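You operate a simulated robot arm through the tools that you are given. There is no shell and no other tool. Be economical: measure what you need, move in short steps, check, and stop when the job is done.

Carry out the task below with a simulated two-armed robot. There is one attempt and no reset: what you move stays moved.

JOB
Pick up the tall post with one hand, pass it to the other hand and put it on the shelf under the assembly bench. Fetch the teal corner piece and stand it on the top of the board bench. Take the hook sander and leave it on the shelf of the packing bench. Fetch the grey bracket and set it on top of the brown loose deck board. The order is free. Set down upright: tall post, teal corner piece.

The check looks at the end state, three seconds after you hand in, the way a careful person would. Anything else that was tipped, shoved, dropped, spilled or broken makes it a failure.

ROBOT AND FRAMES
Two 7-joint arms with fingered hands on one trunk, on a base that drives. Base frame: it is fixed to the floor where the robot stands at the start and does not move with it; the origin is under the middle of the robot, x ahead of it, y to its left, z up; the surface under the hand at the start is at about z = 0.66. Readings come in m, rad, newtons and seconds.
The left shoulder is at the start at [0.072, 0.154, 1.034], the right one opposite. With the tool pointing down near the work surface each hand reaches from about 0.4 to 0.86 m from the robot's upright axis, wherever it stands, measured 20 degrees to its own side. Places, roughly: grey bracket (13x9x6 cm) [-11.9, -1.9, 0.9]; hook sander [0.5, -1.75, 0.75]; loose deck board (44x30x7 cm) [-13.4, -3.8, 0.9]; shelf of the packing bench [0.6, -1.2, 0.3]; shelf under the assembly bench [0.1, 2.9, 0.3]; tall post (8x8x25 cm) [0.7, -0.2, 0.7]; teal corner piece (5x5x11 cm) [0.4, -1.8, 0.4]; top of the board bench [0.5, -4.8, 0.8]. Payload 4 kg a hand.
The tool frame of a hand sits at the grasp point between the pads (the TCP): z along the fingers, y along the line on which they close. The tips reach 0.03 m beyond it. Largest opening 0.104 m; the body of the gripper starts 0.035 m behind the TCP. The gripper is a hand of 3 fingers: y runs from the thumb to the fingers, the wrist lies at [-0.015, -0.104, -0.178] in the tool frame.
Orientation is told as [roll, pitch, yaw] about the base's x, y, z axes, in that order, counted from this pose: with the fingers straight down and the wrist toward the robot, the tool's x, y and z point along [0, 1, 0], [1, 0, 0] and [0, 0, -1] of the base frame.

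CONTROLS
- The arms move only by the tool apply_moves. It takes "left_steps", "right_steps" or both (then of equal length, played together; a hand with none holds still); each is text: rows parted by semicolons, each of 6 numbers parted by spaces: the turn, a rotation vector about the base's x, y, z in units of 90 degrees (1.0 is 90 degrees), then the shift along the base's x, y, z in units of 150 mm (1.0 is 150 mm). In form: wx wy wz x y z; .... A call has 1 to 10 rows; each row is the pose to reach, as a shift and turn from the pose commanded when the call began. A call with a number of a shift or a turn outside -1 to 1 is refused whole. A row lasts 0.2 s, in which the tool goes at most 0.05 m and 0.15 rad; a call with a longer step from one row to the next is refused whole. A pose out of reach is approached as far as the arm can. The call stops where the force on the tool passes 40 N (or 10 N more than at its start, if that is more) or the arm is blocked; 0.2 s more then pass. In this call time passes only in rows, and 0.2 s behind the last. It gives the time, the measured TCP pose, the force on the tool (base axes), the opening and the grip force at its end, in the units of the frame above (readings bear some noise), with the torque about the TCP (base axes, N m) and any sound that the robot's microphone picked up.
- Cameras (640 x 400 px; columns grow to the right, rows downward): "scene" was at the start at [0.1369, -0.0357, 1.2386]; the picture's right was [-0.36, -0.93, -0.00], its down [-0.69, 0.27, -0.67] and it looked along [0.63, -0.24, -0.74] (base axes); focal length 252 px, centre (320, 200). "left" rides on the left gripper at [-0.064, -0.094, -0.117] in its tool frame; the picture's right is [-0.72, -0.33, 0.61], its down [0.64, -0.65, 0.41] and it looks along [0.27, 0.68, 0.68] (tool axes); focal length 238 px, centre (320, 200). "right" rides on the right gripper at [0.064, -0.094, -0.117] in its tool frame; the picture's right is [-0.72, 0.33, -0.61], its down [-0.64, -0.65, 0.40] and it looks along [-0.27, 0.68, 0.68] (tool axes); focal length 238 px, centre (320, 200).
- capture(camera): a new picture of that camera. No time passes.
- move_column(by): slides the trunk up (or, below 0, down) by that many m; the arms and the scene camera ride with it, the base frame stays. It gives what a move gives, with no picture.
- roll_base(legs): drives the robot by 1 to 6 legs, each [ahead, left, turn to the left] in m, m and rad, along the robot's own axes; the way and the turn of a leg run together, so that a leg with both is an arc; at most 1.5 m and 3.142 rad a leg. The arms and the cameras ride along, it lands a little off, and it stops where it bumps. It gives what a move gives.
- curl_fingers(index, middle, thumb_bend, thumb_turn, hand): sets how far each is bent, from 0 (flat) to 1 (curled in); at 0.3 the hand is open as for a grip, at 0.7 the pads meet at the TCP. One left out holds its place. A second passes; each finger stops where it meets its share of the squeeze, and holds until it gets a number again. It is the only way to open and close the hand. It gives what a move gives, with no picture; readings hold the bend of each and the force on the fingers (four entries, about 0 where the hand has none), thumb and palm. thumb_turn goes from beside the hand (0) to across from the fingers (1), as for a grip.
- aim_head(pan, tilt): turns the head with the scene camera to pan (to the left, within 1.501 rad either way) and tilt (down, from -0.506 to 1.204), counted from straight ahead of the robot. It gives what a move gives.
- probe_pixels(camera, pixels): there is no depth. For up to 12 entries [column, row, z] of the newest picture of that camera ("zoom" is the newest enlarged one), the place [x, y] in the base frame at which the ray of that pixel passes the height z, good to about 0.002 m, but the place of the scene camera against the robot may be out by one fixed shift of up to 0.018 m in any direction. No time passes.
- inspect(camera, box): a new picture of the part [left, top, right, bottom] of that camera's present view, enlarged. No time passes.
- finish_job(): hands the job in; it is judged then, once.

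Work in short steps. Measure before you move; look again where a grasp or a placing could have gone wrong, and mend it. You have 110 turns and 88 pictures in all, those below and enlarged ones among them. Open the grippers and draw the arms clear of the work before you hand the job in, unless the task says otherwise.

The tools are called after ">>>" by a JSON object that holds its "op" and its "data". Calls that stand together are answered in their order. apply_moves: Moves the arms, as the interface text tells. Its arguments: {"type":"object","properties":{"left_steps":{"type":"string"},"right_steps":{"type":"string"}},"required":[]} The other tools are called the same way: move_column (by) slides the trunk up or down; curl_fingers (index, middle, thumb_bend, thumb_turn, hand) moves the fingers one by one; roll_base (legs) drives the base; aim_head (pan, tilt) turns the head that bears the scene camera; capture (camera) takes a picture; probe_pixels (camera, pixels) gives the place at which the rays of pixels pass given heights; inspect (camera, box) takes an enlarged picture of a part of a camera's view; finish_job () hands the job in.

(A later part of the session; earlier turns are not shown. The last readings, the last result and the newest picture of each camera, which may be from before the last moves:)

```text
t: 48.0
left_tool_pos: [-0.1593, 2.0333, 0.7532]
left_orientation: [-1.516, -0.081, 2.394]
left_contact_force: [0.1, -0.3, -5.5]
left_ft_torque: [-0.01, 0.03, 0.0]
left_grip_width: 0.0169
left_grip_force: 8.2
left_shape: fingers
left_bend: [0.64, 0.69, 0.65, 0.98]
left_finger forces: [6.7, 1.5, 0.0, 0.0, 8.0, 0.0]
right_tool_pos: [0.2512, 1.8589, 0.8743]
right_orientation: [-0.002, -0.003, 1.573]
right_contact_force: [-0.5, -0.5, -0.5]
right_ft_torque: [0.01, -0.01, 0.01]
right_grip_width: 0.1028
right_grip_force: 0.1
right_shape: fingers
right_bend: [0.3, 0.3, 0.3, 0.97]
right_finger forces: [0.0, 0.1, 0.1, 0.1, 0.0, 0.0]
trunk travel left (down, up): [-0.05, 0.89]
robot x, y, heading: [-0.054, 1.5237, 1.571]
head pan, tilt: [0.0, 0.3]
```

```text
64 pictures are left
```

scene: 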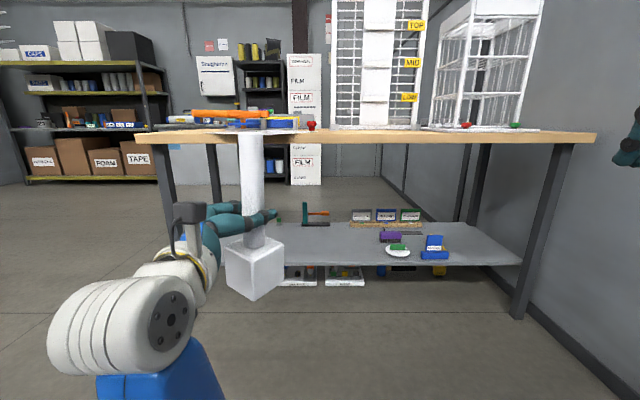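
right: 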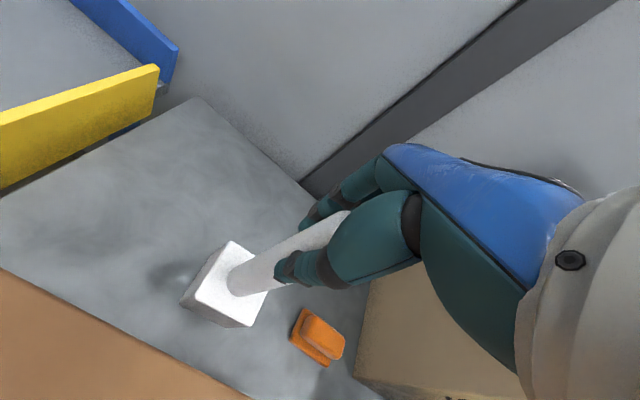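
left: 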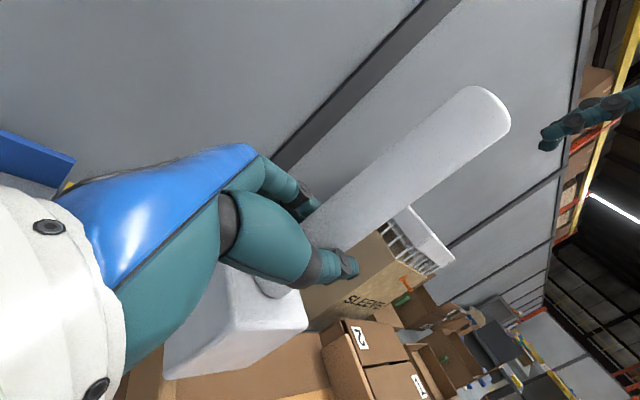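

The turn was limited close-in, leaving about 5° of tilt. Extend the arm forward and down, with a correcting rotation.

>>> {"op": "apply_moves", "data": {"left_steps": "0 0 0 0 0.2 -0.2; 0 0 0 0 0.4 -0.4; 0 0 0 0 0.6 -0.6; 0 -0.02 -0.01 0 0.7 -0.8; -0.011 -0.059 -0.025 0.1 0.8 -1; -0.011 -0.059 -0.025 0.1 0.8 -1"}}

>>> {"op": "apply_moves", "data": {"left_steps": "0 0 0 0 0 -0.2; 0 0 0 0 0 -0.4; 0 0 0 0 0 -0.6; 0 0 0 0 0 -0.7"}}

>>> {"op": "aim_head", "data": {"pan": 0.0, "tilt": 0.6}}

>>> {"op": "capture", "data": {"camera": "scene"}}

>>> {"op": "capture", "data": {"camera": "left"}}

```text
t: 48.8
left_tool_pos: [-0.1934, 2.1107, 0.6918]
left_orientation: [-1.468, -0.21, 2.466]
left_contact_force: [0.2, -0.5, -5.9]
left_ft_torque: [-0.04, -0.1, -0.01]
left_grip_width: 0.0168
left_grip_force: 8.4
left_shape: fingers
left_bend: [0.64, 0.69, 0.65, 0.98]
left_finger forces: [7.0, 1.2, 0.0, 0.0, 8.6, 0.0]
right_tool_pos: [0.2512, 1.859, 0.8763]
right_orientation: [-0.001, -0.005, 1.574]
right_contact_force: [0.8, 0.4, 0.1]
right_ft_torque: [0.0, 0.0, 0.04]
right_grip_width: 0.1029
right_grip_force: 0.0
right_shape: fingers
right_bend: [0.3, 0.3, 0.3, 0.97]
right_finger forces: [0.1, 0.0, 0.0, 0.0, 0.0, 0.1]
trunk travel left (down, up): [-0.05, 0.89]
robot x, y, heading: [-0.0577, 1.5237, 1.573]
head pan, tilt: [0.0, 0.3]
stopped in row 3 (left hand): the arm was blocked; the commanded pose is now the measured one
```

```text
t: 49.5
left_tool_pos: [-0.2029, 2.1121, 0.6743]
left_orientation: [-1.487, -0.406, 2.498]
left_contact_force: [0.0, -0.5, -6.0]
left_ft_torque: [-0.03, -0.08, 0.02]
left_grip_width: 0.0165
left_grip_force: 8.3
left_shape: fingers
left_bend: [0.64, 0.7, 0.65, 0.97]
left_finger forces: [7.3, 0.4, 0.1, 0.0, 9.1, 0.1]
right_tool_pos: [0.2526, 1.8579, 0.8776]
right_orientation: [-0.004, -0.004, 1.572]
right_contact_force: [-0.2, 0.0, 0.2]
right_ft_torque: [0.01, 0.03, 0.03]
right_grip_width: 0.1026
right_grip_force: 0.0
right_shape: fingers
right_bend: [0.3, 0.3, 0.3, 0.97]
right_finger forces: [0.0, 0.0, 0.0, 0.1, 0.0, 0.1]
trunk travel left (down, up): [-0.05, 0.89]
robot x, y, heading: [-0.0571, 1.5249, 1.576]
head pan, tilt: [0.0, 0.3]
stopped in row 3 (left hand): the arm was blocked; the commanded pose is now the measured one
```

```text
t: 50.3
left_tool_pos: [-0.2027, 2.1133, 0.6735]
left_orientation: [-1.489, -0.403, 2.497]
left_contact_force: [-0.7, 0.9, -5.4]
left_ft_torque: [-0.04, -0.07, -0.01]
left_grip_width: 0.0166
left_grip_force: 8.7
left_shape: fingers
left_bend: [0.64, 0.7, 0.65, 0.97]
left_finger forces: [7.1, 0.8, 0.1, 0.0, 9.0, 0.0]
right_tool_pos: [0.251, 1.8599, 0.8757]
right_orientation: [-0.003, -0.003, 1.575]
right_contact_force: [-0.4, -0.9, 0.5]
right_ft_torque: [0.01, -0.03, 0.0]
right_grip_width: 0.1027
right_grip_force: 0.1
right_shape: fingers
right_bend: [0.3, 0.3, 0.3, 0.97]
right_finger forces: [0.0, 0.1, 0.1, 0.0, 0.1, 0.0]
trunk travel left (down, up): [-0.05, 0.89]
robot x, y, heading: [-0.0569, 1.5233, 1.577]
head pan, tilt: [0.0, 0.6]
```

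```text
63 pictures are left
```

scene: 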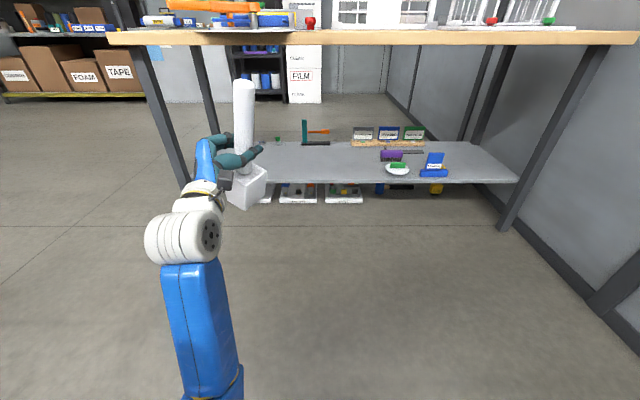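

```text
62 pictures are left
```

left: 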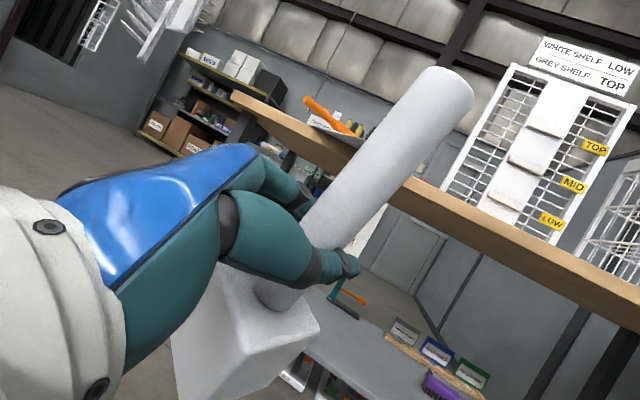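

The 45° yaw runs into a joint limit low down. Rotate back to fingers-right (yaw as before) and move the post in front of the chest.

>>> {"op": "apply_moves", "data": {"left_steps": "-0.027 -0.021 -0.074 0.11 0 0.05; -0.054 -0.042 -0.148 0.22 0 0.1; -0.08 -0.063 -0.222 0.33 0 0.1; -0.107 -0.084 -0.296 0.44 0 0.1; -0.134 -0.104 -0.37 0.55 0 0.1; -0.16 -0.125 -0.444 0.66 0 0.1; -0.187 -0.146 -0.518 0.77 0 0.1; -0.214 -0.167 -0.592 0.87 0 0.1; -0.214 -0.167 -0.592 0.87 0 0.1"}}

>>> {"op": "capture", "data": {"camera": "scene"}}

```text
t: 52.3
left_tool_pos: [-0.0727, 2.1134, 0.6844]
left_orientation: [-1.571, 0.005, 1.57]
left_contact_force: [-0.3, -0.4, -5.7]
left_ft_torque: [-0.01, 0.04, 0.02]
left_grip_width: 0.0157
left_grip_force: 6.6
left_shape: fingers
left_bend: [0.65, 0.69, 0.65, 0.99]
left_finger forces: [5.9, 0.5, 0.0, 0.0, 6.3, 0.0]
right_tool_pos: [0.2506, 1.8583, 0.8751]
right_orientation: [-0.004, -0.004, 1.576]
right_contact_force: [0.7, -0.1, 1.1]
right_ft_torque: [0.02, 0.01, 0.02]
right_grip_width: 0.1027
right_grip_force: 0.1
right_shape: fingers
right_bend: [0.3, 0.3, 0.3, 0.97]
right_finger forces: [0.0, 0.0, 0.0, 0.0, 0.1, 0.1]
trunk travel left (down, up): [-0.05, 0.89]
robot x, y, heading: [-0.0522, 1.5223, 1.575]
head pan, tilt: [0.0, 0.6]
```

```text
61 pictures are left
```

scene: 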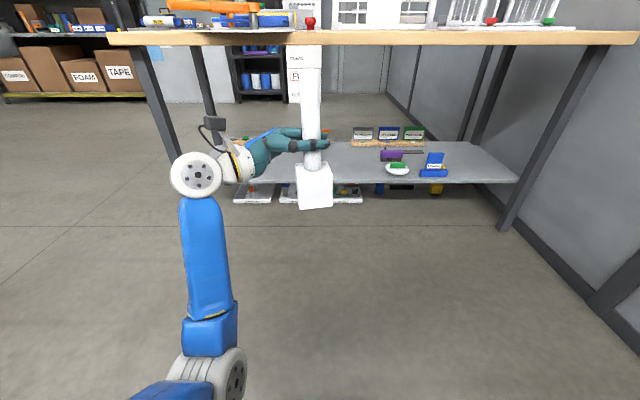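

Upright again and the grip is sound but a little weaker; re-tighten and lower toward shelf height.

>>> {"op": "curl_fingers", "data": {"hand": "left", "index": 0.8, "middle": 0.8, "thumb_bend": 0.8}}

>>> {"op": "apply_moves", "data": {"left_steps": "0 0 0 0 0 -0.2; 0 0 0 0 0 -0.4; 0 0 0 0 0 -0.6; 0 0 0 0 0 -0.8; 0 0 0 0 0 -1"}}

>>> {"op": "capture", "data": {"camera": "scene"}}

>>> {"op": "probe_pixels", "data": {"camera": "scene", "pixels": [[240, 185, 0.3], [515, 182, 0.3], [470, 143, 0.3], [183, 195, 0.0], [503, 231, 0.0], [110, 45, 0.76], [638, 45, 0.76]]}}

```text
t: 53.3
left_tool_pos: [-0.0714, 2.1142, 0.6851]
left_orientation: [-1.571, 0.005, 1.572]
left_contact_force: [-0.3, -1.0, -5.3]
left_ft_torque: [0.07, -0.04, 0.01]
left_grip_width: 0.0
left_grip_force: 22.8
left_shape: fingers
left_bend: [0.79, 0.77, 0.73, 0.96]
left_finger forces: [14.5, 10.0, 0.0, 0.1, 21.8, 0.1]
right_tool_pos: [0.2505, 1.8579, 0.8769]
right_orientation: [-0.004, -0.003, 1.575]
right_contact_force: [0.0, -0.3, -0.8]
right_ft_torque: [-0.01, 0.03, 0.0]
right_grip_width: 0.1029
right_grip_force: 0.0
right_shape: fingers
right_bend: [0.3, 0.3, 0.3, 0.97]
right_finger forces: [0.0, 0.0, 0.0, 0.2, 0.0, 0.0]
trunk travel left (down, up): [-0.05, 0.89]
robot x, y, heading: [-0.0548, 1.5236, 1.578]
head pan, tilt: [0.0, 0.6]
```

```text
t: 54.5
left_tool_pos: [-0.0732, 2.1112, 0.5332]
left_orientation: [-1.571, 0.006, 1.569]
left_contact_force: [-0.1, -0.5, -5.4]
left_ft_torque: [0.05, -0.05, 0.04]
left_grip_width: 0.0002
left_grip_force: 22.4
left_shape: fingers
left_bend: [0.79, 0.77, 0.73, 0.96]
left_finger forces: [14.2, 9.9, 0.1, 0.0, 21.5, 0.0]
right_tool_pos: [0.2508, 1.8587, 0.8773]
right_orientation: [-0.004, -0.003, 1.574]
right_contact_force: [0.3, -0.3, 0.5]
right_ft_torque: [-0.03, 0.02, -0.01]
right_grip_width: 0.1026
right_grip_force: 0.0
right_shape: fingers
right_bend: [0.3, 0.3, 0.3, 0.97]
right_finger forces: [0.0, 0.0, 0.0, 0.0, 0.0, 0.0]
trunk travel left (down, up): [-0.05, 0.89]
robot x, y, heading: [-0.0572, 1.5227, 1.574]
head pan, tilt: [0.0, 0.6]
```

```text
60 pictures are left
```

scene: 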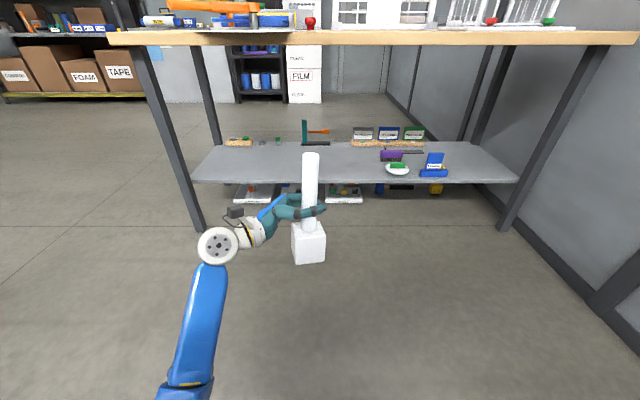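

```text
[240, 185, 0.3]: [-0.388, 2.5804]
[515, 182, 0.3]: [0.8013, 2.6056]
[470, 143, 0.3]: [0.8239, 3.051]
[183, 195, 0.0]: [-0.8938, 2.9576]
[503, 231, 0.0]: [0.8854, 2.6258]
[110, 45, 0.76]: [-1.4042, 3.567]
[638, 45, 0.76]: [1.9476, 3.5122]
```

Post bottom is now about 0.41, shelf about 0.30 with its front edge at y≈2.6. Drive forward 0.5 m.

>>> {"op": "roll_base", "data": {"legs": [[0.5, 0, 0]]}}

>>> {"op": "capture", "data": {"camera": "scene"}}

>>> {"op": "capture", "data": {"camera": "left"}}

```text
t: 57.5
left_tool_pos: [-0.0698, 2.6162, 0.5346]
left_orientation: [-1.571, 0.005, 1.566]
left_contact_force: [0.0, 0.8, -6.0]
left_ft_torque: [0.06, -0.06, -0.02]
left_grip_width: 0.0
left_grip_force: 22.9
left_shape: fingers
left_bend: [0.79, 0.77, 0.73, 0.96]
left_finger forces: [13.6, 10.1, 0.0, 0.0, 21.2, 0.0]
right_tool_pos: [0.2527, 2.3622, 0.8773]
right_orientation: [-0.003, -0.003, 1.571]
right_contact_force: [0.1, 0.2, -0.1]
right_ft_torque: [0.01, -0.03, 0.0]
right_grip_width: 0.1029
right_grip_force: 0.1
right_shape: fingers
right_bend: [0.3, 0.3, 0.3, 0.97]
right_finger forces: [0.0, 0.0, 0.0, 0.1, 0.0, 0.0]
trunk travel left (down, up): [-0.05, 0.89]
robot x, y, heading: [-0.0561, 2.0274, 1.572]
head pan, tilt: [0.0, 0.6]
```

```text
59 pictures are left
```

scene: 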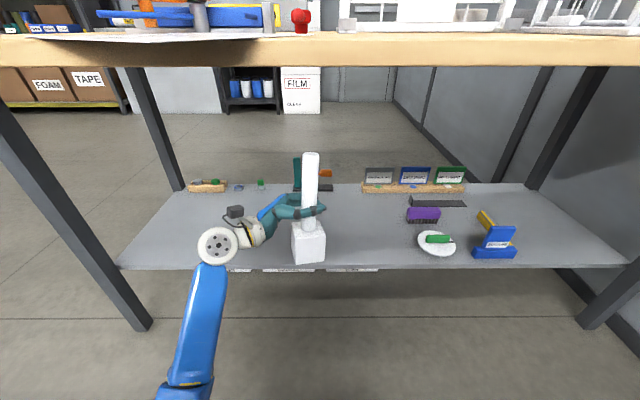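

```text
58 pictures are left
```

left: 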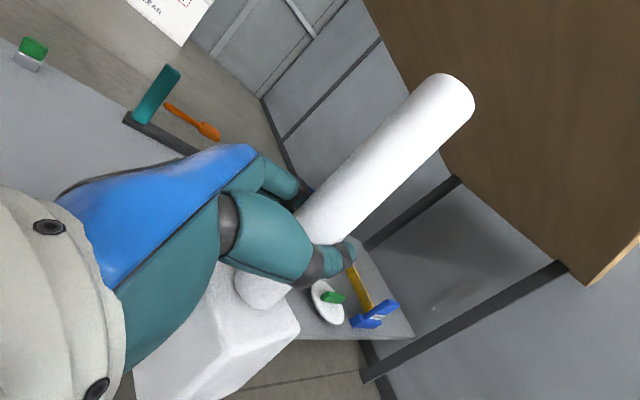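

The shelf area ahead is empty. Extend 0.13 m and lower to just above the shelf.

>>> {"op": "apply_moves", "data": {"left_steps": "0 0 0 0 0.2 0; 0 0 0 0 0.4 0; 0 0 0 0 0.6 0; 0 0 0 0 0.85 0; 0 0 0 0 0.85 -0.2; 0 0 0 0 0.85 -0.4; 0 0 0 0 0.85 -0.55; 0 0 0 0 0.85 -0.62"}}

>>> {"op": "inspect", "data": {"camera": "scene", "box": [200, 120, 400, 280]}}

```text
t: 59.3
left_tool_pos: [-0.0704, 2.7431, 0.444]
left_orientation: [-1.57, 0.001, 1.567]
left_contact_force: [1.6, -1.7, 0.8]
left_ft_torque: [-0.01, 0.03, 0.02]
left_grip_width: 0.0
left_grip_force: 0.7
left_shape: fingers
left_bend: [0.79, 0.8, 0.73, 0.97]
left_finger forces: [0.0, 0.0, 0.1, 0.0, 1.2, 0.0]
right_tool_pos: [0.2535, 2.3598, 0.8779]
right_orientation: [-0.004, -0.006, 1.571]
right_contact_force: [0.1, 0.4, -0.2]
right_ft_torque: [-0.04, 0.0, 0.0]
right_grip_width: 0.1028
right_grip_force: 0.2
right_shape: fingers
right_bend: [0.3, 0.3, 0.3, 0.97]
right_finger forces: [0.0, 0.1, 0.0, 0.0, 0.0, 0.0]
trunk travel left (down, up): [-0.05, 0.89]
robot x, y, heading: [-0.0541, 2.0281, 1.569]
head pan, tilt: [0.0, 0.6]
```

```text
2.50 times, centred on (300, 200) of scene
```

zoom: 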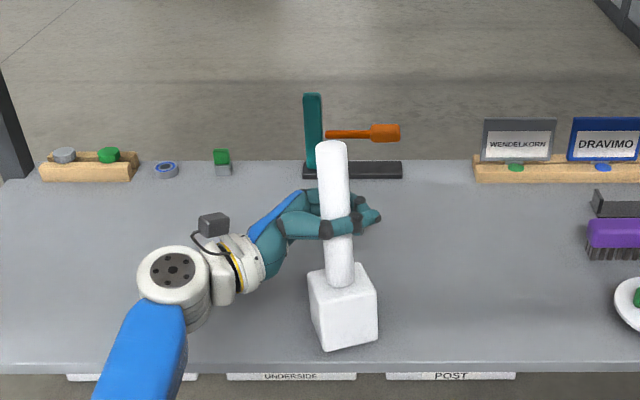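

The grip force fell and the weight is gone, so the post seems to touch the shelf. Check with the left camera before releasing.

>>> {"op": "capture", "data": {"camera": "left"}}

```text
56 pictures are left
```

left: 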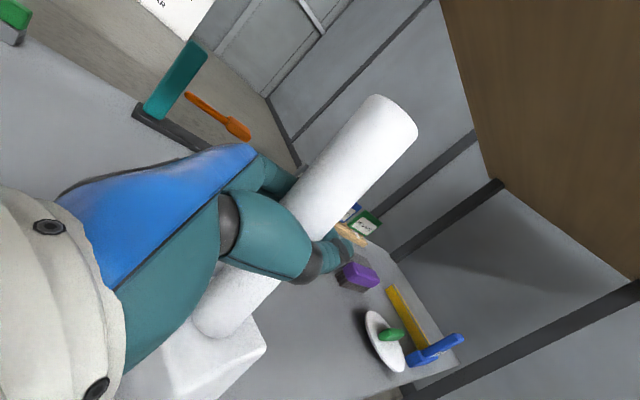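

The post appears to stand on the shelf. Open the fingers in a small step first and see.

>>> {"op": "curl_fingers", "data": {"hand": "left", "index": 0.58, "middle": 0.58, "thumb_bend": 0.58}}

>>> {"op": "inspect", "data": {"camera": "scene", "box": [200, 120, 400, 280]}}

```text
t: 60.3
left_tool_pos: [-0.07, 2.7429, 0.4429]
left_orientation: [-1.571, 0.002, 1.567]
left_contact_force: [0.9, -1.0, 0.6]
left_ft_torque: [0.0, 0.0, 0.0]
left_grip_width: 0.0337
left_grip_force: 0.6
left_shape: fingers
left_bend: [0.57, 0.57, 0.57, 0.97]
left_finger forces: [0.1, 0.0, 0.0, 0.1, 1.1, 0.1]
right_tool_pos: [0.2523, 2.3594, 0.8769]
right_orientation: [-0.004, -0.006, 1.569]
right_contact_force: [-0.1, 0.0, 0.2]
right_ft_torque: [0.01, 0.0, 0.02]
right_grip_width: 0.1025
right_grip_force: 0.1
right_shape: fingers
right_bend: [0.3, 0.3, 0.3, 0.97]
right_finger forces: [0.0, 0.0, 0.0, 0.0, 0.0, 0.0]
trunk travel left (down, up): [-0.05, 0.89]
robot x, y, heading: [-0.0561, 2.0293, 1.566]
head pan, tilt: [0.0, 0.6]
```

```text
2.50 times, centred on (300, 200) of scene
```

zoom: 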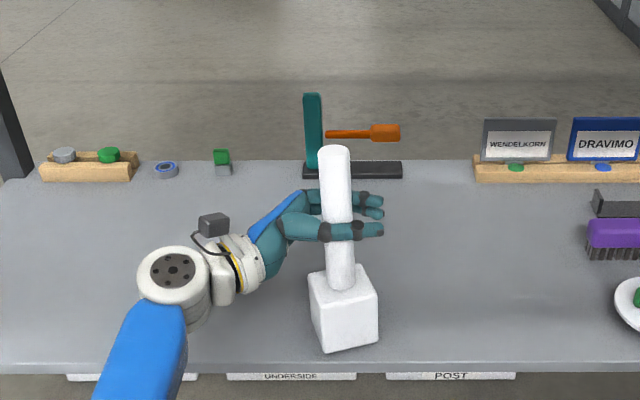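

It stands on its own, slightly touched by the thumb. Open fully and withdraw to -x, then look.

>>> {"op": "curl_fingers", "data": {"hand": "left", "index": 0.3, "middle": 0.3, "thumb_bend": 0.3}}

>>> {"op": "apply_moves", "data": {"left_steps": "0 0 0 -0.15 0 0; 0 0 0 -0.3 0 0; 0 0 0 -0.5 0 0; 0 0 0 -0.75 0 0; 0 0 0 -1 0 0"}}

>>> {"op": "capture", "data": {"camera": "scene"}}

>>> {"op": "capture", "data": {"camera": "left"}}

```text
t: 61.3
left_tool_pos: [-0.0702, 2.7439, 0.4428]
left_orientation: [-1.57, 0.005, 1.568]
left_contact_force: [0.1, 0.6, 0.1]
left_ft_torque: [0.04, -0.01, 0.04]
left_grip_width: 0.1028
left_grip_force: 0.1
left_shape: fingers
left_bend: [0.3, 0.3, 0.3, 0.97]
left_finger forces: [0.1, 0.0, 0.1, 0.1, 0.0, 0.1]
right_tool_pos: [0.2535, 2.3601, 0.8776]
right_orientation: [-0.002, -0.006, 1.57]
right_contact_force: [0.2, 0.2, -0.8]
right_ft_torque: [0.01, -0.02, 0.01]
right_grip_width: 0.1027
right_grip_force: 0.0
right_shape: fingers
right_bend: [0.3, 0.3, 0.3, 0.97]
right_finger forces: [0.1, 0.0, 0.0, 0.1, 0.0, 0.0]
trunk travel left (down, up): [-0.05, 0.89]
robot x, y, heading: [-0.0527, 2.0285, 1.57]
head pan, tilt: [0.0, 0.6]
```

```text
t: 62.5
left_tool_pos: [-0.2199, 2.7433, 0.444]
left_orientation: [-1.572, 0.005, 1.565]
left_contact_force: [0.0, 0.1, 0.1]
left_ft_torque: [0.0, -0.01, 0.01]
left_grip_width: 0.1028
left_grip_force: 0.1
left_shape: fingers
left_bend: [0.3, 0.3, 0.3, 0.97]
left_finger forces: [0.1, 0.0, 0.0, 0.1, 0.0, 0.0]
right_tool_pos: [0.2516, 2.3614, 0.8774]
right_orientation: [-0.001, -0.004, 1.571]
right_contact_force: [0.5, 0.3, -0.8]
right_ft_torque: [-0.01, 0.03, 0.01]
right_grip_width: 0.1028
right_grip_force: 0.1
right_shape: fingers
right_bend: [0.3, 0.3, 0.3, 0.97]
right_finger forces: [0.0, 0.0, 0.1, 0.0, 0.1, 0.0]
trunk travel left (down, up): [-0.05, 0.89]
robot x, y, heading: [-0.0574, 2.0291, 1.565]
head pan, tilt: [0.0, 0.6]
```

```text
54 pictures are left
```

scene: 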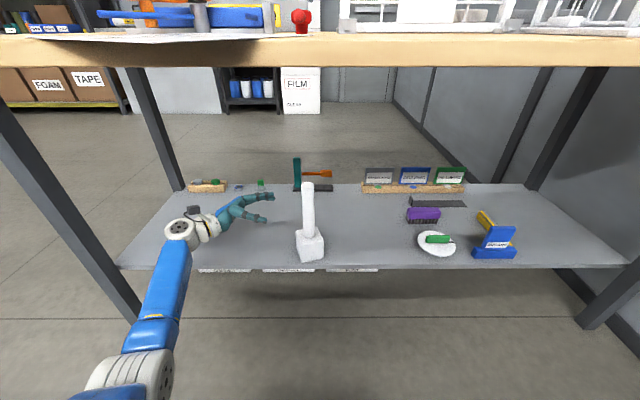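

```text
53 pictures are left
```

left: 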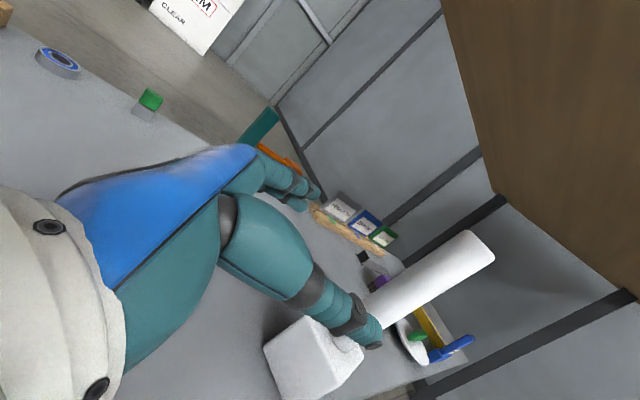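

The post stands. I check its front corner against the shelf edge.

>>> {"op": "inspect", "data": {"camera": "scene", "box": [270, 170, 350, 280]}}

>>> {"op": "probe_pixels", "data": {"camera": "scene", "pixels": [[301, 262, 0.3], [324, 259, 0.3], [301, 269, 0.3], [250, 268, 0.3], [360, 268, 0.3]]}}

```text
3.64 times, centred on (310, 225) of scene
```

zoom: 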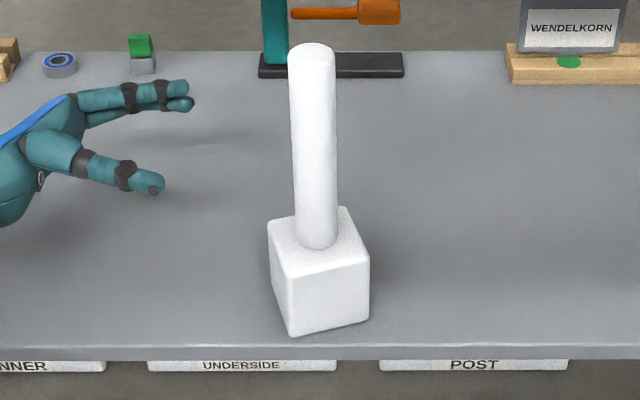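

```text
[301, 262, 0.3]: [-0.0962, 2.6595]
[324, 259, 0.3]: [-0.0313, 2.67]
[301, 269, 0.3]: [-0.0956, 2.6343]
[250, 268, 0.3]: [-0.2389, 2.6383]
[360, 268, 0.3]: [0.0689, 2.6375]
```

The post is fully on the shelf and upright. Back out, raise the trunk, and travel to the packing-bench side.

>>> {"op": "roll_base", "data": {"legs": [[-0.65, 0, 0], [0, 0.45, 0]]}}

>>> {"op": "move_column", "data": {"by": 0.4}}

>>> {"op": "roll_base", "data": {"legs": [[0, 0, -1.57], [0, -1.4, 0], [0, -1.4, 0]]}}

>>> {"op": "aim_head", "data": {"pan": -0.45, "tilt": 0.5}}

>>> {"op": "capture", "data": {"camera": "scene"}}

```text
t: 68.5
left_tool_pos: [-0.6983, 2.0984, 0.4436]
left_orientation: [-1.57, 0.005, 1.584]
left_contact_force: [-0.6, 0.2, 0.2]
left_ft_torque: [-0.02, 0.01, -0.01]
left_grip_width: 0.1033
left_grip_force: 0.0
left_shape: fingers
left_bend: [0.3, 0.3, 0.3, 0.97]
left_finger forces: [0.1, 0.0, 0.0, 0.0, 0.0, 0.0]
right_tool_pos: [-0.2181, 1.7236, 0.8771]
right_orientation: [-0.003, -0.004, 1.587]
right_contact_force: [-0.1, 1.1, -0.7]
right_ft_torque: [0.02, 0.0, 0.02]
right_grip_width: 0.1028
right_grip_force: 0.1
right_shape: fingers
right_bend: [0.3, 0.3, 0.3, 0.97]
right_finger forces: [0.0, 0.0, 0.0, 0.0, 0.0, 0.0]
trunk travel left (down, up): [-0.05, 0.89]
robot x, y, heading: [-0.5227, 1.3843, 1.587]
head pan, tilt: [0.0, 0.6]
```

```text
t: 72.3
left_tool_pos: [-0.6967, 2.0974, 0.8442]
left_orientation: [-1.571, 0.001, 1.584]
left_contact_force: [0.0, -0.7, 0.1]
left_ft_torque: [0.0, 0.0, 0.0]
left_grip_width: 0.1026
left_grip_force: 0.0
left_shape: fingers
left_bend: [0.3, 0.3, 0.3, 0.97]
left_finger forces: [0.0, 0.0, 0.0, 0.0, 0.0, 0.0]
right_tool_pos: [-0.2203, 1.7228, 1.2777]
right_orientation: [-0.004, -0.007, 1.588]
right_contact_force: [0.5, -0.2, 0.1]
right_ft_torque: [0.0, -0.01, 0.03]
right_grip_width: 0.1029
right_grip_force: 0.1
right_shape: fingers
right_bend: [0.3, 0.3, 0.3, 0.97]
right_finger forces: [0.0, 0.1, 0.1, 0.0, 0.0, 0.0]
trunk travel left (down, up): [-0.45, 0.49]
robot x, y, heading: [-0.5206, 1.3819, 1.586]
head pan, tilt: [0.0, 0.6]
```

```text
t: 89.6
left_tool_pos: [0.3256, -1.2215, 0.8444]
left_orientation: [-1.572, 0.002, 0.037]
left_contact_force: [-0.2, 0.5, 0.1]
left_ft_torque: [-0.04, 0.01, -0.02]
left_grip_width: 0.1027
left_grip_force: 0.1
left_shape: fingers
left_bend: [0.3, 0.3, 0.3, 0.97]
left_finger forces: [0.1, 0.0, 0.0, 0.0, 0.0, 0.0]
right_tool_pos: [-0.0387, -1.7082, 1.2779]
right_orientation: [-0.005, -0.008, 0.042]
right_contact_force: [-0.4, -0.2, 1.1]
right_ft_torque: [-0.01, -0.01, -0.03]
right_grip_width: 0.1028
right_grip_force: 0.1
right_shape: fingers
right_bend: [0.3, 0.3, 0.3, 0.97]
right_finger forces: [0.1, 0.1, 0.0, 0.0, 0.1, 0.0]
trunk travel left (down, up): [-0.45, 0.49]
robot x, y, heading: [-0.3862, -1.4141, 0.037]
head pan, tilt: [0.0, 0.6]
```

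```text
t: 90.5
left_tool_pos: [0.3248, -1.2218, 0.8455]
left_orientation: [-1.571, 0.002, 0.037]
left_contact_force: [-0.2, 0.3, 0.8]
left_ft_torque: [0.0, -0.01, 0.02]
left_grip_width: 0.1029
left_grip_force: 0.0
left_shape: fingers
left_bend: [0.3, 0.3, 0.3, 0.97]
left_finger forces: [0.1, 0.0, 0.0, 0.0, 0.1, 0.0]
right_tool_pos: [-0.0387, -1.7101, 1.278]
right_orientation: [-0.002, -0.008, 0.042]
right_contact_force: [-0.1, -0.8, -0.1]
right_ft_torque: [0.0, 0.02, -0.04]
right_grip_width: 0.1027
right_grip_force: 0.1
right_shape: fingers
right_bend: [0.3, 0.3, 0.3, 0.97]
right_finger forces: [0.0, 0.1, 0.0, 0.0, 0.0, 0.1]
trunk travel left (down, up): [-0.45, 0.49]
robot x, y, heading: [-0.3808, -1.4163, 0.039]
head pan, tilt: [-0.45, 0.499]
```

```text
51 pictures are left
```

scene: 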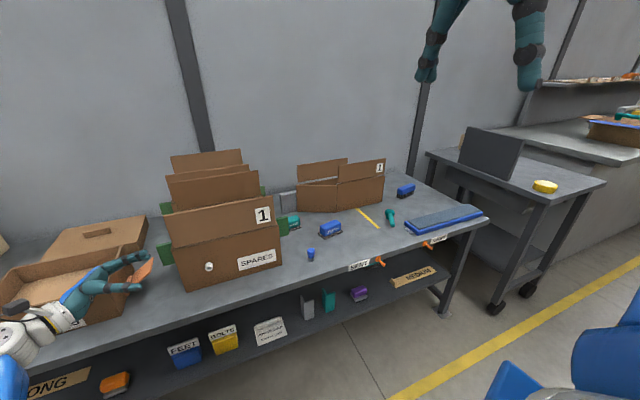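

The teal piece seems to be on the lower shelf near (328,300). First draw the left hand back from the boxes; then zoom in.

>>> {"op": "apply_moves", "data": {"left_steps": "0 0 0 -0.2 0 0.2; 0 0 0 -0.4 0 0.4; 0 0 0 -0.6 0 0.6; 0 0 0 -0.8 0 0.8; 0 0 0 -1 0 1"}}

>>> {"op": "inspect", "data": {"camera": "scene", "box": [270, 160, 490, 330]}}

>>> {"op": "probe_pixels", "data": {"camera": "scene", "pixels": [[330, 229, 0.68], [390, 217, 0.68], [292, 222, 0.68], [405, 190, 0.68], [328, 300, 0.4], [328, 312, 0.3], [378, 262, 0.7], [340, 330, 0.3], [365, 265, 0.65]]}}

```text
t: 91.7
left_tool_pos: [0.174, -1.2211, 0.9975]
left_orientation: [-1.573, 0.002, 0.038]
left_contact_force: [0.7, -0.6, -0.4]
left_ft_torque: [0.0, 0.0, -0.01]
left_grip_width: 0.1028
left_grip_force: 0.3
left_shape: fingers
left_bend: [0.3, 0.3, 0.3, 0.97]
left_finger forces: [0.0, 0.1, 0.0, 0.0, 0.0, 0.1]
right_tool_pos: [-0.0422, -1.7095, 1.2794]
right_orientation: [-0.005, -0.008, 0.043]
right_contact_force: [-0.7, -0.9, -0.6]
right_ft_torque: [-0.02, -0.01, -0.02]
right_grip_width: 0.1028
right_grip_force: 0.1
right_shape: fingers
right_bend: [0.3, 0.3, 0.3, 0.97]
right_finger forces: [0.0, 0.1, 0.1, 0.1, 0.0, 0.0]
trunk travel left (down, up): [-0.45, 0.49]
robot x, y, heading: [-0.3813, -1.4165, 0.037]
head pan, tilt: [-0.45, 0.499]
```

```text
2.35 times, centred on (380, 245) of scene
```

zoom: 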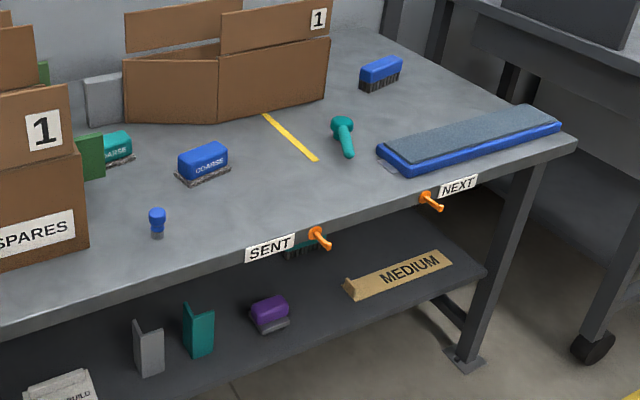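

```text
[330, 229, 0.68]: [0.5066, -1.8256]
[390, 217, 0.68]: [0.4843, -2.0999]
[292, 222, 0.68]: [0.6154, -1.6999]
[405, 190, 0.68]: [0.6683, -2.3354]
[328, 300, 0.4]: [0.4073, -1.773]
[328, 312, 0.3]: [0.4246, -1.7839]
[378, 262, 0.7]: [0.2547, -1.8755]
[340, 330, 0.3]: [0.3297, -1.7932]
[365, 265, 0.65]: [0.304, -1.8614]
```

Two blocks marked COARSE are on the top and several items are on the shelf; I need a closer look to identify the "hook" sander. Strafe right and look down.

>>> {"op": "roll_base", "data": {"legs": [[0.02, -0.37, -0.037]]}}

>>> {"op": "aim_head", "data": {"pan": 0.0, "tilt": 0.55}}

>>> {"op": "inspect", "data": {"camera": "scene", "box": [160, 100, 480, 300]}}

```text
t: 94.0
left_tool_pos: [0.2107, -1.5976, 0.9973]
left_orientation: [-1.573, 0.0, 0.005]
left_contact_force: [0.2, 0.0, 0.2]
left_ft_torque: [0.02, 0.0, -0.02]
left_grip_width: 0.1029
left_grip_force: 0.1
left_shape: fingers
left_bend: [0.3, 0.3, 0.3, 0.97]
left_finger forces: [0.0, 0.0, 0.0, 0.0, 0.1, 0.1]
right_tool_pos: [-0.0206, -2.0756, 1.2791]
right_orientation: [-0.01, -0.008, 0.008]
right_contact_force: [-0.3, -0.5, -0.6]
right_ft_torque: [0.01, 0.02, -0.03]
right_grip_width: 0.1028
right_grip_force: 0.0
right_shape: fingers
right_bend: [0.3, 0.3, 0.3, 0.97]
right_finger forces: [0.0, 0.0, 0.0, 0.1, 0.0, 0.1]
trunk travel left (down, up): [-0.45, 0.49]
robot x, y, heading: [-0.3514, -1.7794, 0.007]
head pan, tilt: [-0.45, 0.499]
```

```text
t: 95.0
left_tool_pos: [0.2104, -1.6001, 0.997]
left_orientation: [-1.57, 0.0, 0.005]
left_contact_force: [-0.5, 0.7, 0.8]
left_ft_torque: [-0.01, 0.01, 0.0]
left_grip_width: 0.1028
left_grip_force: 0.1
left_shape: fingers
left_bend: [0.3, 0.3, 0.3, 0.97]
left_finger forces: [0.1, 0.0, 0.1, 0.0, 0.0, 0.1]
right_tool_pos: [-0.022, -2.0827, 1.278]
right_orientation: [-0.005, -0.008, 0.01]
right_contact_force: [0.6, -0.2, 0.5]
right_ft_torque: [0.0, -0.01, 0.0]
right_grip_width: 0.1029
right_grip_force: 0.0
right_shape: fingers
right_bend: [0.3, 0.3, 0.3, 0.97]
right_finger forces: [0.0, 0.1, 0.1, 0.1, 0.0, 0.1]
trunk travel left (down, up): [-0.45, 0.49]
robot x, y, heading: [-0.3559, -1.7806, 0.006]
head pan, tilt: [0.0, 0.55]
```

```text
2.00 times, centred on (320, 200) of scene
```

zoom: 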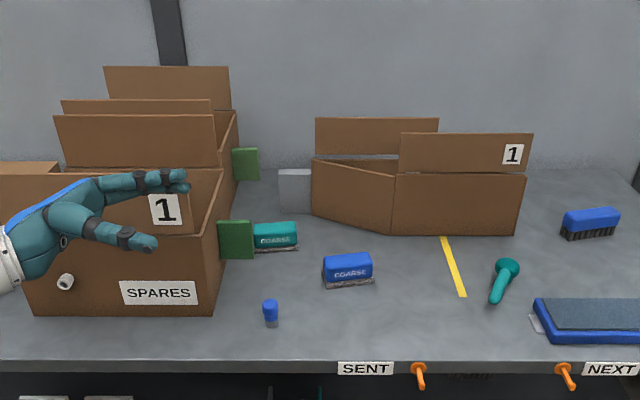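

I enlarge the two COARSE blocks and the tool beside them to tell them apart.

>>> {"op": "inspect", "data": {"camera": "scene", "box": [260, 200, 360, 262]}}

>>> {"op": "probe_pixels", "data": {"camera": "scene", "pixels": [[334, 236, 0.7], [298, 219, 0.7], [334, 243, 0.66], [298, 225, 0.66], [295, 256, 0.7], [412, 240, 0.66]]}}

>>> {"op": "move_column", "data": {"by": -0.4}}

>>> {"op": "capture", "data": {"camera": "scene"}}

```text
6.40 times, centred on (310, 231) of scene
```

zoom: 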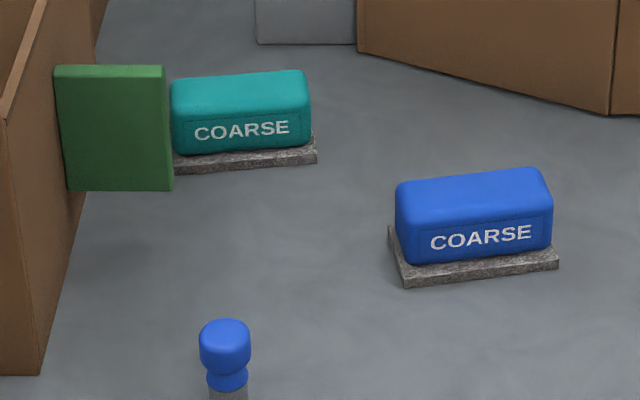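

```text
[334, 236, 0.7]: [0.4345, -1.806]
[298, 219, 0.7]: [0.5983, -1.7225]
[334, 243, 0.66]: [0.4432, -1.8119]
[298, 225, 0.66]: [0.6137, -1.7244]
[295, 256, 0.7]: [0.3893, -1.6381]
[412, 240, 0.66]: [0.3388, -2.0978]
```

```text
t: 98.8
left_tool_pos: [0.2094, -1.6, 0.5992]
left_orientation: [-1.571, 0.0, 0.005]
left_contact_force: [0.3, -0.7, -0.1]
left_ft_torque: [0.01, 0.0, -0.01]
left_grip_width: 0.1026
left_grip_force: 0.0
left_shape: fingers
left_bend: [0.3, 0.3, 0.3, 0.97]
left_finger forces: [0.1, 0.0, 0.0, 0.0, 0.1, 0.0]
right_tool_pos: [-0.0226, -2.0813, 0.8783]
right_orientation: [-0.006, -0.009, 0.008]
right_contact_force: [0.0, -0.6, -0.6]
right_ft_torque: [0.04, -0.01, -0.05]
right_grip_width: 0.1029
right_grip_force: 0.0
right_shape: fingers
right_bend: [0.3, 0.3, 0.3, 0.97]
right_finger forces: [0.1, 0.0, 0.1, 0.1, 0.1, 0.1]
trunk travel left (down, up): [-0.05, 0.89]
robot x, y, heading: [-0.3564, -1.7794, 0.01]
head pan, tilt: [0.0, 0.55]
```

```text
47 pictures are left
```

scene: 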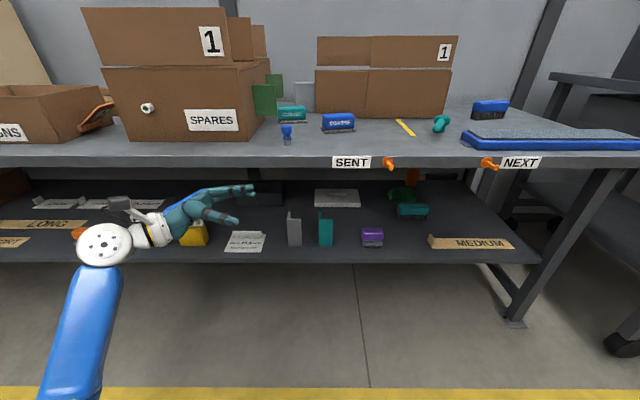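

The shelf shows gray and teal corner pieces at (294,228),(325,228) and a paper at (245,241). I zoom there and at the sanders for clues.

>>> {"op": "inspect", "data": {"camera": "scene", "box": [220, 170, 450, 270]}}

>>> {"op": "inspect", "data": {"camera": "scene", "box": [250, 60, 450, 170]}}

```text
2.78 times, centred on (335, 220) of scene
```

zoom: 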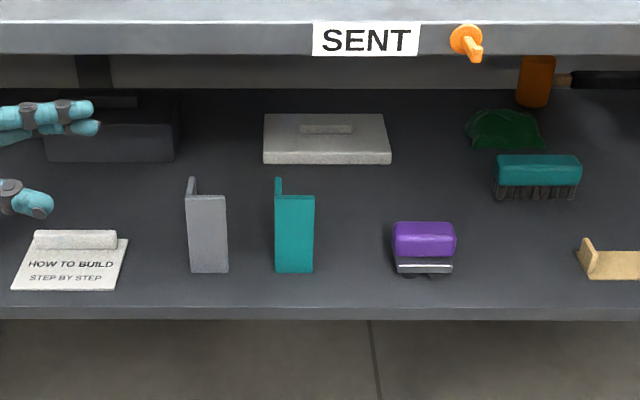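

```text
3.20 times, centred on (350, 115) of scene
```

zoom: 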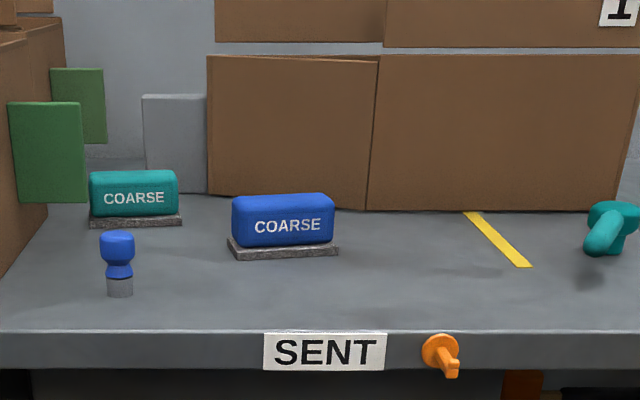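

I triangulate the two sanders using this low view together with the previous high view.

>>> {"op": "probe_pixels", "data": {"camera": "scene", "pixels": [[338, 131, 0.66], [338, 131, 0.7], [338, 131, 0.72], [292, 122, 0.66], [292, 122, 0.7], [292, 122, 0.72], [325, 245, 0.3], [314, 215, 0.4], [360, 264, 0.3], [338, 158, 0.66], [338, 158, 0.7]]}}

>>> {"op": "aim_head", "data": {"pan": 0.6, "tilt": 0.4}}

>>> {"op": "capture", "data": {"camera": "scene"}}

```text
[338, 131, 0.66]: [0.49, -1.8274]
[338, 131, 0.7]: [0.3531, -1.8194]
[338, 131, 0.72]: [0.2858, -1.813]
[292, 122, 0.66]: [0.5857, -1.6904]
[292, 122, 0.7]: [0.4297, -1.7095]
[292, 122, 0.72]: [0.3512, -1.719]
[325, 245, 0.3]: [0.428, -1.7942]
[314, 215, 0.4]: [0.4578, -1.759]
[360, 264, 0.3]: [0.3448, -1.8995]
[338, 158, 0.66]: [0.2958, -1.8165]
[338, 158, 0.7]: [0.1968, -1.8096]
```

```text
t: 99.8
left_tool_pos: [0.2099, -1.6, 0.5987]
left_orientation: [-1.571, 0.0, 0.004]
left_contact_force: [1.0, 0.2, -0.2]
left_ft_torque: [-0.01, 0.0, 0.03]
left_grip_width: 0.1028
left_grip_force: 0.1
left_shape: fingers
left_bend: [0.3, 0.3, 0.3, 0.97]
left_finger forces: [0.1, 0.1, 0.0, 0.0, 0.0, 0.0]
right_tool_pos: [-0.0221, -2.0812, 0.878]
right_orientation: [-0.006, -0.009, 0.009]
right_contact_force: [0.1, -0.9, 0.0]
right_ft_torque: [-0.02, 0.01, 0.01]
right_grip_width: 0.1029
right_grip_force: 0.1
right_shape: fingers
right_bend: [0.3, 0.3, 0.3, 0.97]
right_finger forces: [0.1, 0.1, 0.0, 0.0, 0.1, 0.1]
trunk travel left (down, up): [-0.05, 0.89]
robot x, y, heading: [-0.352, -1.7787, 0.005]
head pan, tilt: [0.6, 0.4]
```

```text
44 pictures are left
```

scene: 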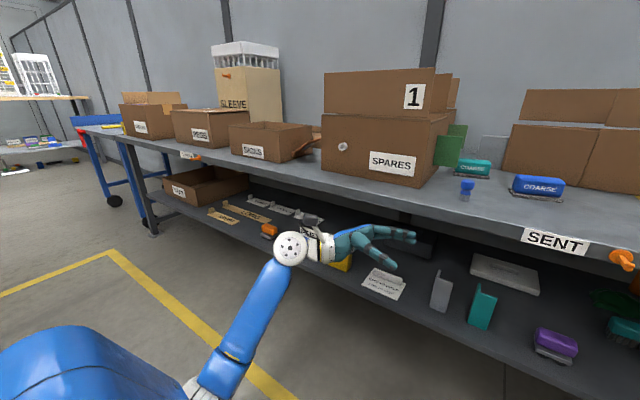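

Both sanders lie around the hint (blue ≈(0.47,-1.82), teal ≈(0.63,-1.72)). Get a closer look with the right wrist camera: tuck the left arm, raise the trunk, move closer.

>>> {"op": "move_column", "data": {"by": 0.4}}

>>> {"op": "apply_moves", "data": {"left_steps": "0 0 0 -0.2 0.2 0.2; 0 0 0 -0.4 0.4 0.4; 0 0 0 -0.6 0.6 0.6; 0 0 0 -0.8 0.8 0.8; 0 0 0 -1 1 0.8", "right_steps": "0 0 0 0.2 0.2 -0.2; 0 0 0 0.4 0.4 -0.4; 0 0 0 0.6 0.6 -0.6; 0 0 0 0.8 0.8 -0.8; 0 0 0 1 1 -1"}}

>>> {"op": "roll_base", "data": {"legs": [[0.22, 0, 0]]}}

>>> {"op": "aim_head", "data": {"pan": 0.0, "tilt": 0.8}}

>>> {"op": "capture", "data": {"camera": "right"}}

>>> {"op": "capture", "data": {"camera": "scene"}}

```text
t: 103.6
left_tool_pos: [0.2104, -1.5993, 0.9975]
left_orientation: [-1.572, 0.0, 0.004]
left_contact_force: [-0.4, 0.4, -0.5]
left_ft_torque: [0.01, 0.01, -0.03]
left_grip_width: 0.1027
left_grip_force: 0.1
left_shape: fingers
left_bend: [0.3, 0.3, 0.3, 0.97]
left_finger forces: [0.0, 0.0, 0.0, 0.0, 0.1, 0.0]
right_tool_pos: [-0.0226, -2.0827, 1.2791]
right_orientation: [-0.006, -0.01, 0.008]
right_contact_force: [0.6, 0.4, -0.4]
right_ft_torque: [-0.06, -0.02, -0.01]
right_grip_width: 0.1029
right_grip_force: 0.2
right_shape: fingers
right_bend: [0.3, 0.3, 0.3, 0.97]
right_finger forces: [0.0, 0.0, 0.1, 0.0, 0.0, 0.0]
trunk travel left (down, up): [-0.45, 0.49]
robot x, y, heading: [-0.3582, -1.7781, 0.005]
head pan, tilt: [0.6, 0.4]
```

```text
refused: row 1 steps farther than a row can; nothing moved
```

```text
t: 105.3
left_tool_pos: [0.4313, -1.5971, 0.998]
left_orientation: [-1.572, 0.0, 0.01]
left_contact_force: [-0.4, 0.2, -0.1]
left_ft_torque: [0.0, 0.02, 0.0]
left_grip_width: 0.1026
left_grip_force: 0.0
left_shape: fingers
left_bend: [0.3, 0.3, 0.3, 0.97]
left_finger forces: [0.1, 0.1, 0.0, 0.1, 0.0, 0.0]
right_tool_pos: [0.1996, -2.0795, 1.2793]
right_orientation: [-0.004, -0.01, 0.014]
right_contact_force: [0.2, 0.5, 0.2]
right_ft_torque: [-0.01, 0.02, 0.0]
right_grip_width: 0.1025
right_grip_force: 0.1
right_shape: fingers
right_bend: [0.3, 0.3, 0.3, 0.97]
right_finger forces: [0.0, 0.0, 0.0, 0.0, 0.0, 0.1]
trunk travel left (down, up): [-0.45, 0.49]
robot x, y, heading: [-0.1293, -1.7756, 0.008]
head pan, tilt: [0.6, 0.4]
```

```text
t: 106.3
left_tool_pos: [0.4305, -1.5985, 0.9984]
left_orientation: [-1.571, 0.001, 0.009]
left_contact_force: [0.4, -0.2, 0.3]
left_ft_torque: [-0.02, -0.01, -0.02]
left_grip_width: 0.1026
left_grip_force: 0.1
left_shape: fingers
left_bend: [0.3, 0.3, 0.3, 0.97]
left_finger forces: [0.0, 0.0, 0.1, 0.0, 0.0, 0.0]
right_tool_pos: [0.198, -2.079, 1.2801]
right_orientation: [-0.005, -0.008, 0.011]
right_contact_force: [0.2, 0.7, 0.0]
right_ft_torque: [-0.01, 0.03, 0.0]
right_grip_width: 0.1028
right_grip_force: 0.1
right_shape: fingers
right_bend: [0.3, 0.3, 0.3, 0.97]
right_finger forces: [0.1, 0.1, 0.0, 0.1, 0.0, 0.1]
trunk travel left (down, up): [-0.45, 0.49]
robot x, y, heading: [-0.132, -1.7758, 0.011]
head pan, tilt: [0.0, 0.799]
```

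```text
43 pictures are left
```

right: 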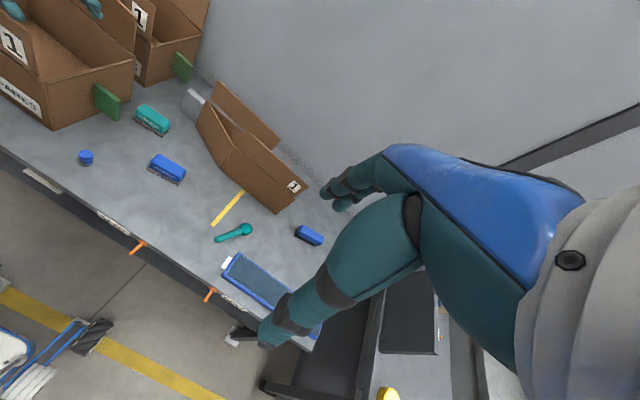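

```text
42 pictures are left
```

scene: 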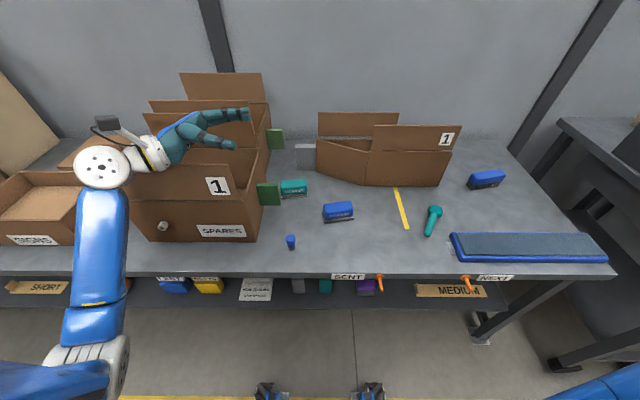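

The move was refused for step size, so the left hand now hovers over the SPARES box without contact. Raise and pull it back, and bring the right hand nearer to view the sanders.

>>> {"op": "apply_moves", "data": {"left_steps": "0 0 0 0 0 0.3; 0 0 0 0 0 0.6; 0 0 0 -0.2 0.1 0.7; 0 0 0 -0.4 0.3 0.7; 0 0 0 -0.6 0.5 0.7; 0 0 0 -0.8 0.7 0.7; 0 0 0 -1 0.9 0.7", "right_steps": "0 0 0 0.1 0.2 -0.15; 0 0 0 0.2 0.4 -0.3; 0 0 0 0.3 0.6 -0.45; 0 0 0 0.4 0.8 -0.6; 0 0 0 0.5 1 -0.75; 0 0 0 0.6 1 -0.9; 0 0 0 0.7 1 -1"}}

>>> {"op": "inspect", "data": {"camera": "right", "box": [80, 80, 400, 280]}}

```text
t: 107.9
left_tool_pos: [0.2799, -1.4606, 1.1053]
left_orientation: [-1.571, -0.001, 0.007]
left_contact_force: [0.0, -0.4, -0.4]
left_ft_torque: [-0.04, 0.01, -0.03]
left_grip_width: 0.1029
left_grip_force: 0.0
left_shape: fingers
left_bend: [0.3, 0.3, 0.3, 0.97]
left_finger forces: [0.0, 0.0, 0.0, 0.1, 0.1, 0.0]
right_tool_pos: [0.3044, -1.9281, 1.1291]
right_orientation: [-0.006, -0.013, 0.011]
right_contact_force: [0.2, -0.9, 0.4]
right_ft_torque: [-0.01, 0.01, -0.02]
right_grip_width: 0.1028
right_grip_force: 0.0
right_shape: fingers
right_bend: [0.3, 0.3, 0.3, 0.97]
right_finger forces: [0.1, 0.0, 0.0, 0.0, 0.0, 0.0]
trunk travel left (down, up): [-0.45, 0.49]
robot x, y, heading: [-0.1336, -1.7733, 0.009]
head pan, tilt: [0.0, 0.799]
```

```text
2.00 times, centred on (240, 180) of right
```

zoom: 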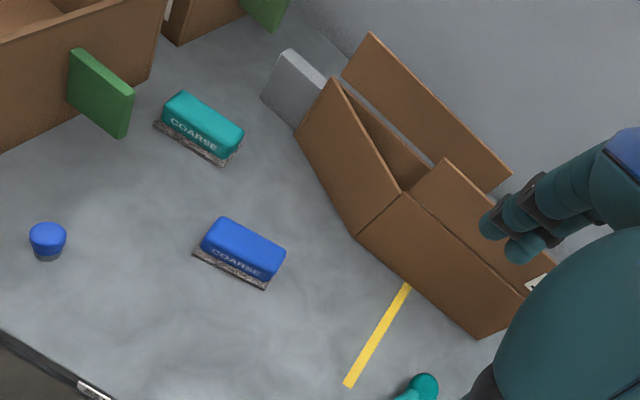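

The two blocks differ only in colour, so some sign must define "hook". I look to the right at the dark panel on the next table and around for signs.

>>> {"op": "aim_head", "data": {"pan": -0.8, "tilt": 0.35}}

>>> {"op": "capture", "data": {"camera": "scene"}}

```text
t: 109.0
left_tool_pos: [0.2811, -1.4607, 1.1037]
left_orientation: [-1.572, 0.0, 0.009]
left_contact_force: [-0.8, -0.4, 0.6]
left_ft_torque: [0.0, 0.0, 0.04]
left_grip_width: 0.1029
left_grip_force: 0.0
left_shape: fingers
left_bend: [0.3, 0.3, 0.3, 0.97]
left_finger forces: [0.0, 0.0, 0.0, 0.0, 0.1, 0.0]
right_tool_pos: [0.3049, -1.9278, 1.1302]
right_orientation: [-0.006, -0.008, 0.013]
right_contact_force: [-0.1, 0.1, 0.6]
right_ft_torque: [0.01, 0.03, 0.0]
right_grip_width: 0.1029
right_grip_force: 0.1
right_shape: fingers
right_bend: [0.3, 0.3, 0.3, 0.97]
right_finger forces: [0.0, 0.1, 0.0, 0.0, 0.0, 0.1]
trunk travel left (down, up): [-0.45, 0.49]
robot x, y, heading: [-0.1339, -1.7747, 0.004]
head pan, tilt: [-0.799, 0.351]
```

```text
40 pictures are left
```

scene: 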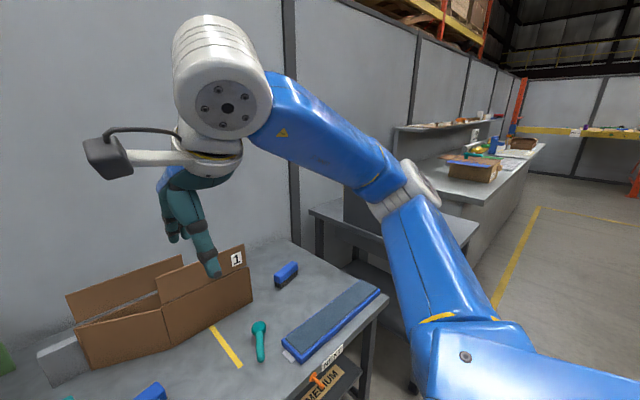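

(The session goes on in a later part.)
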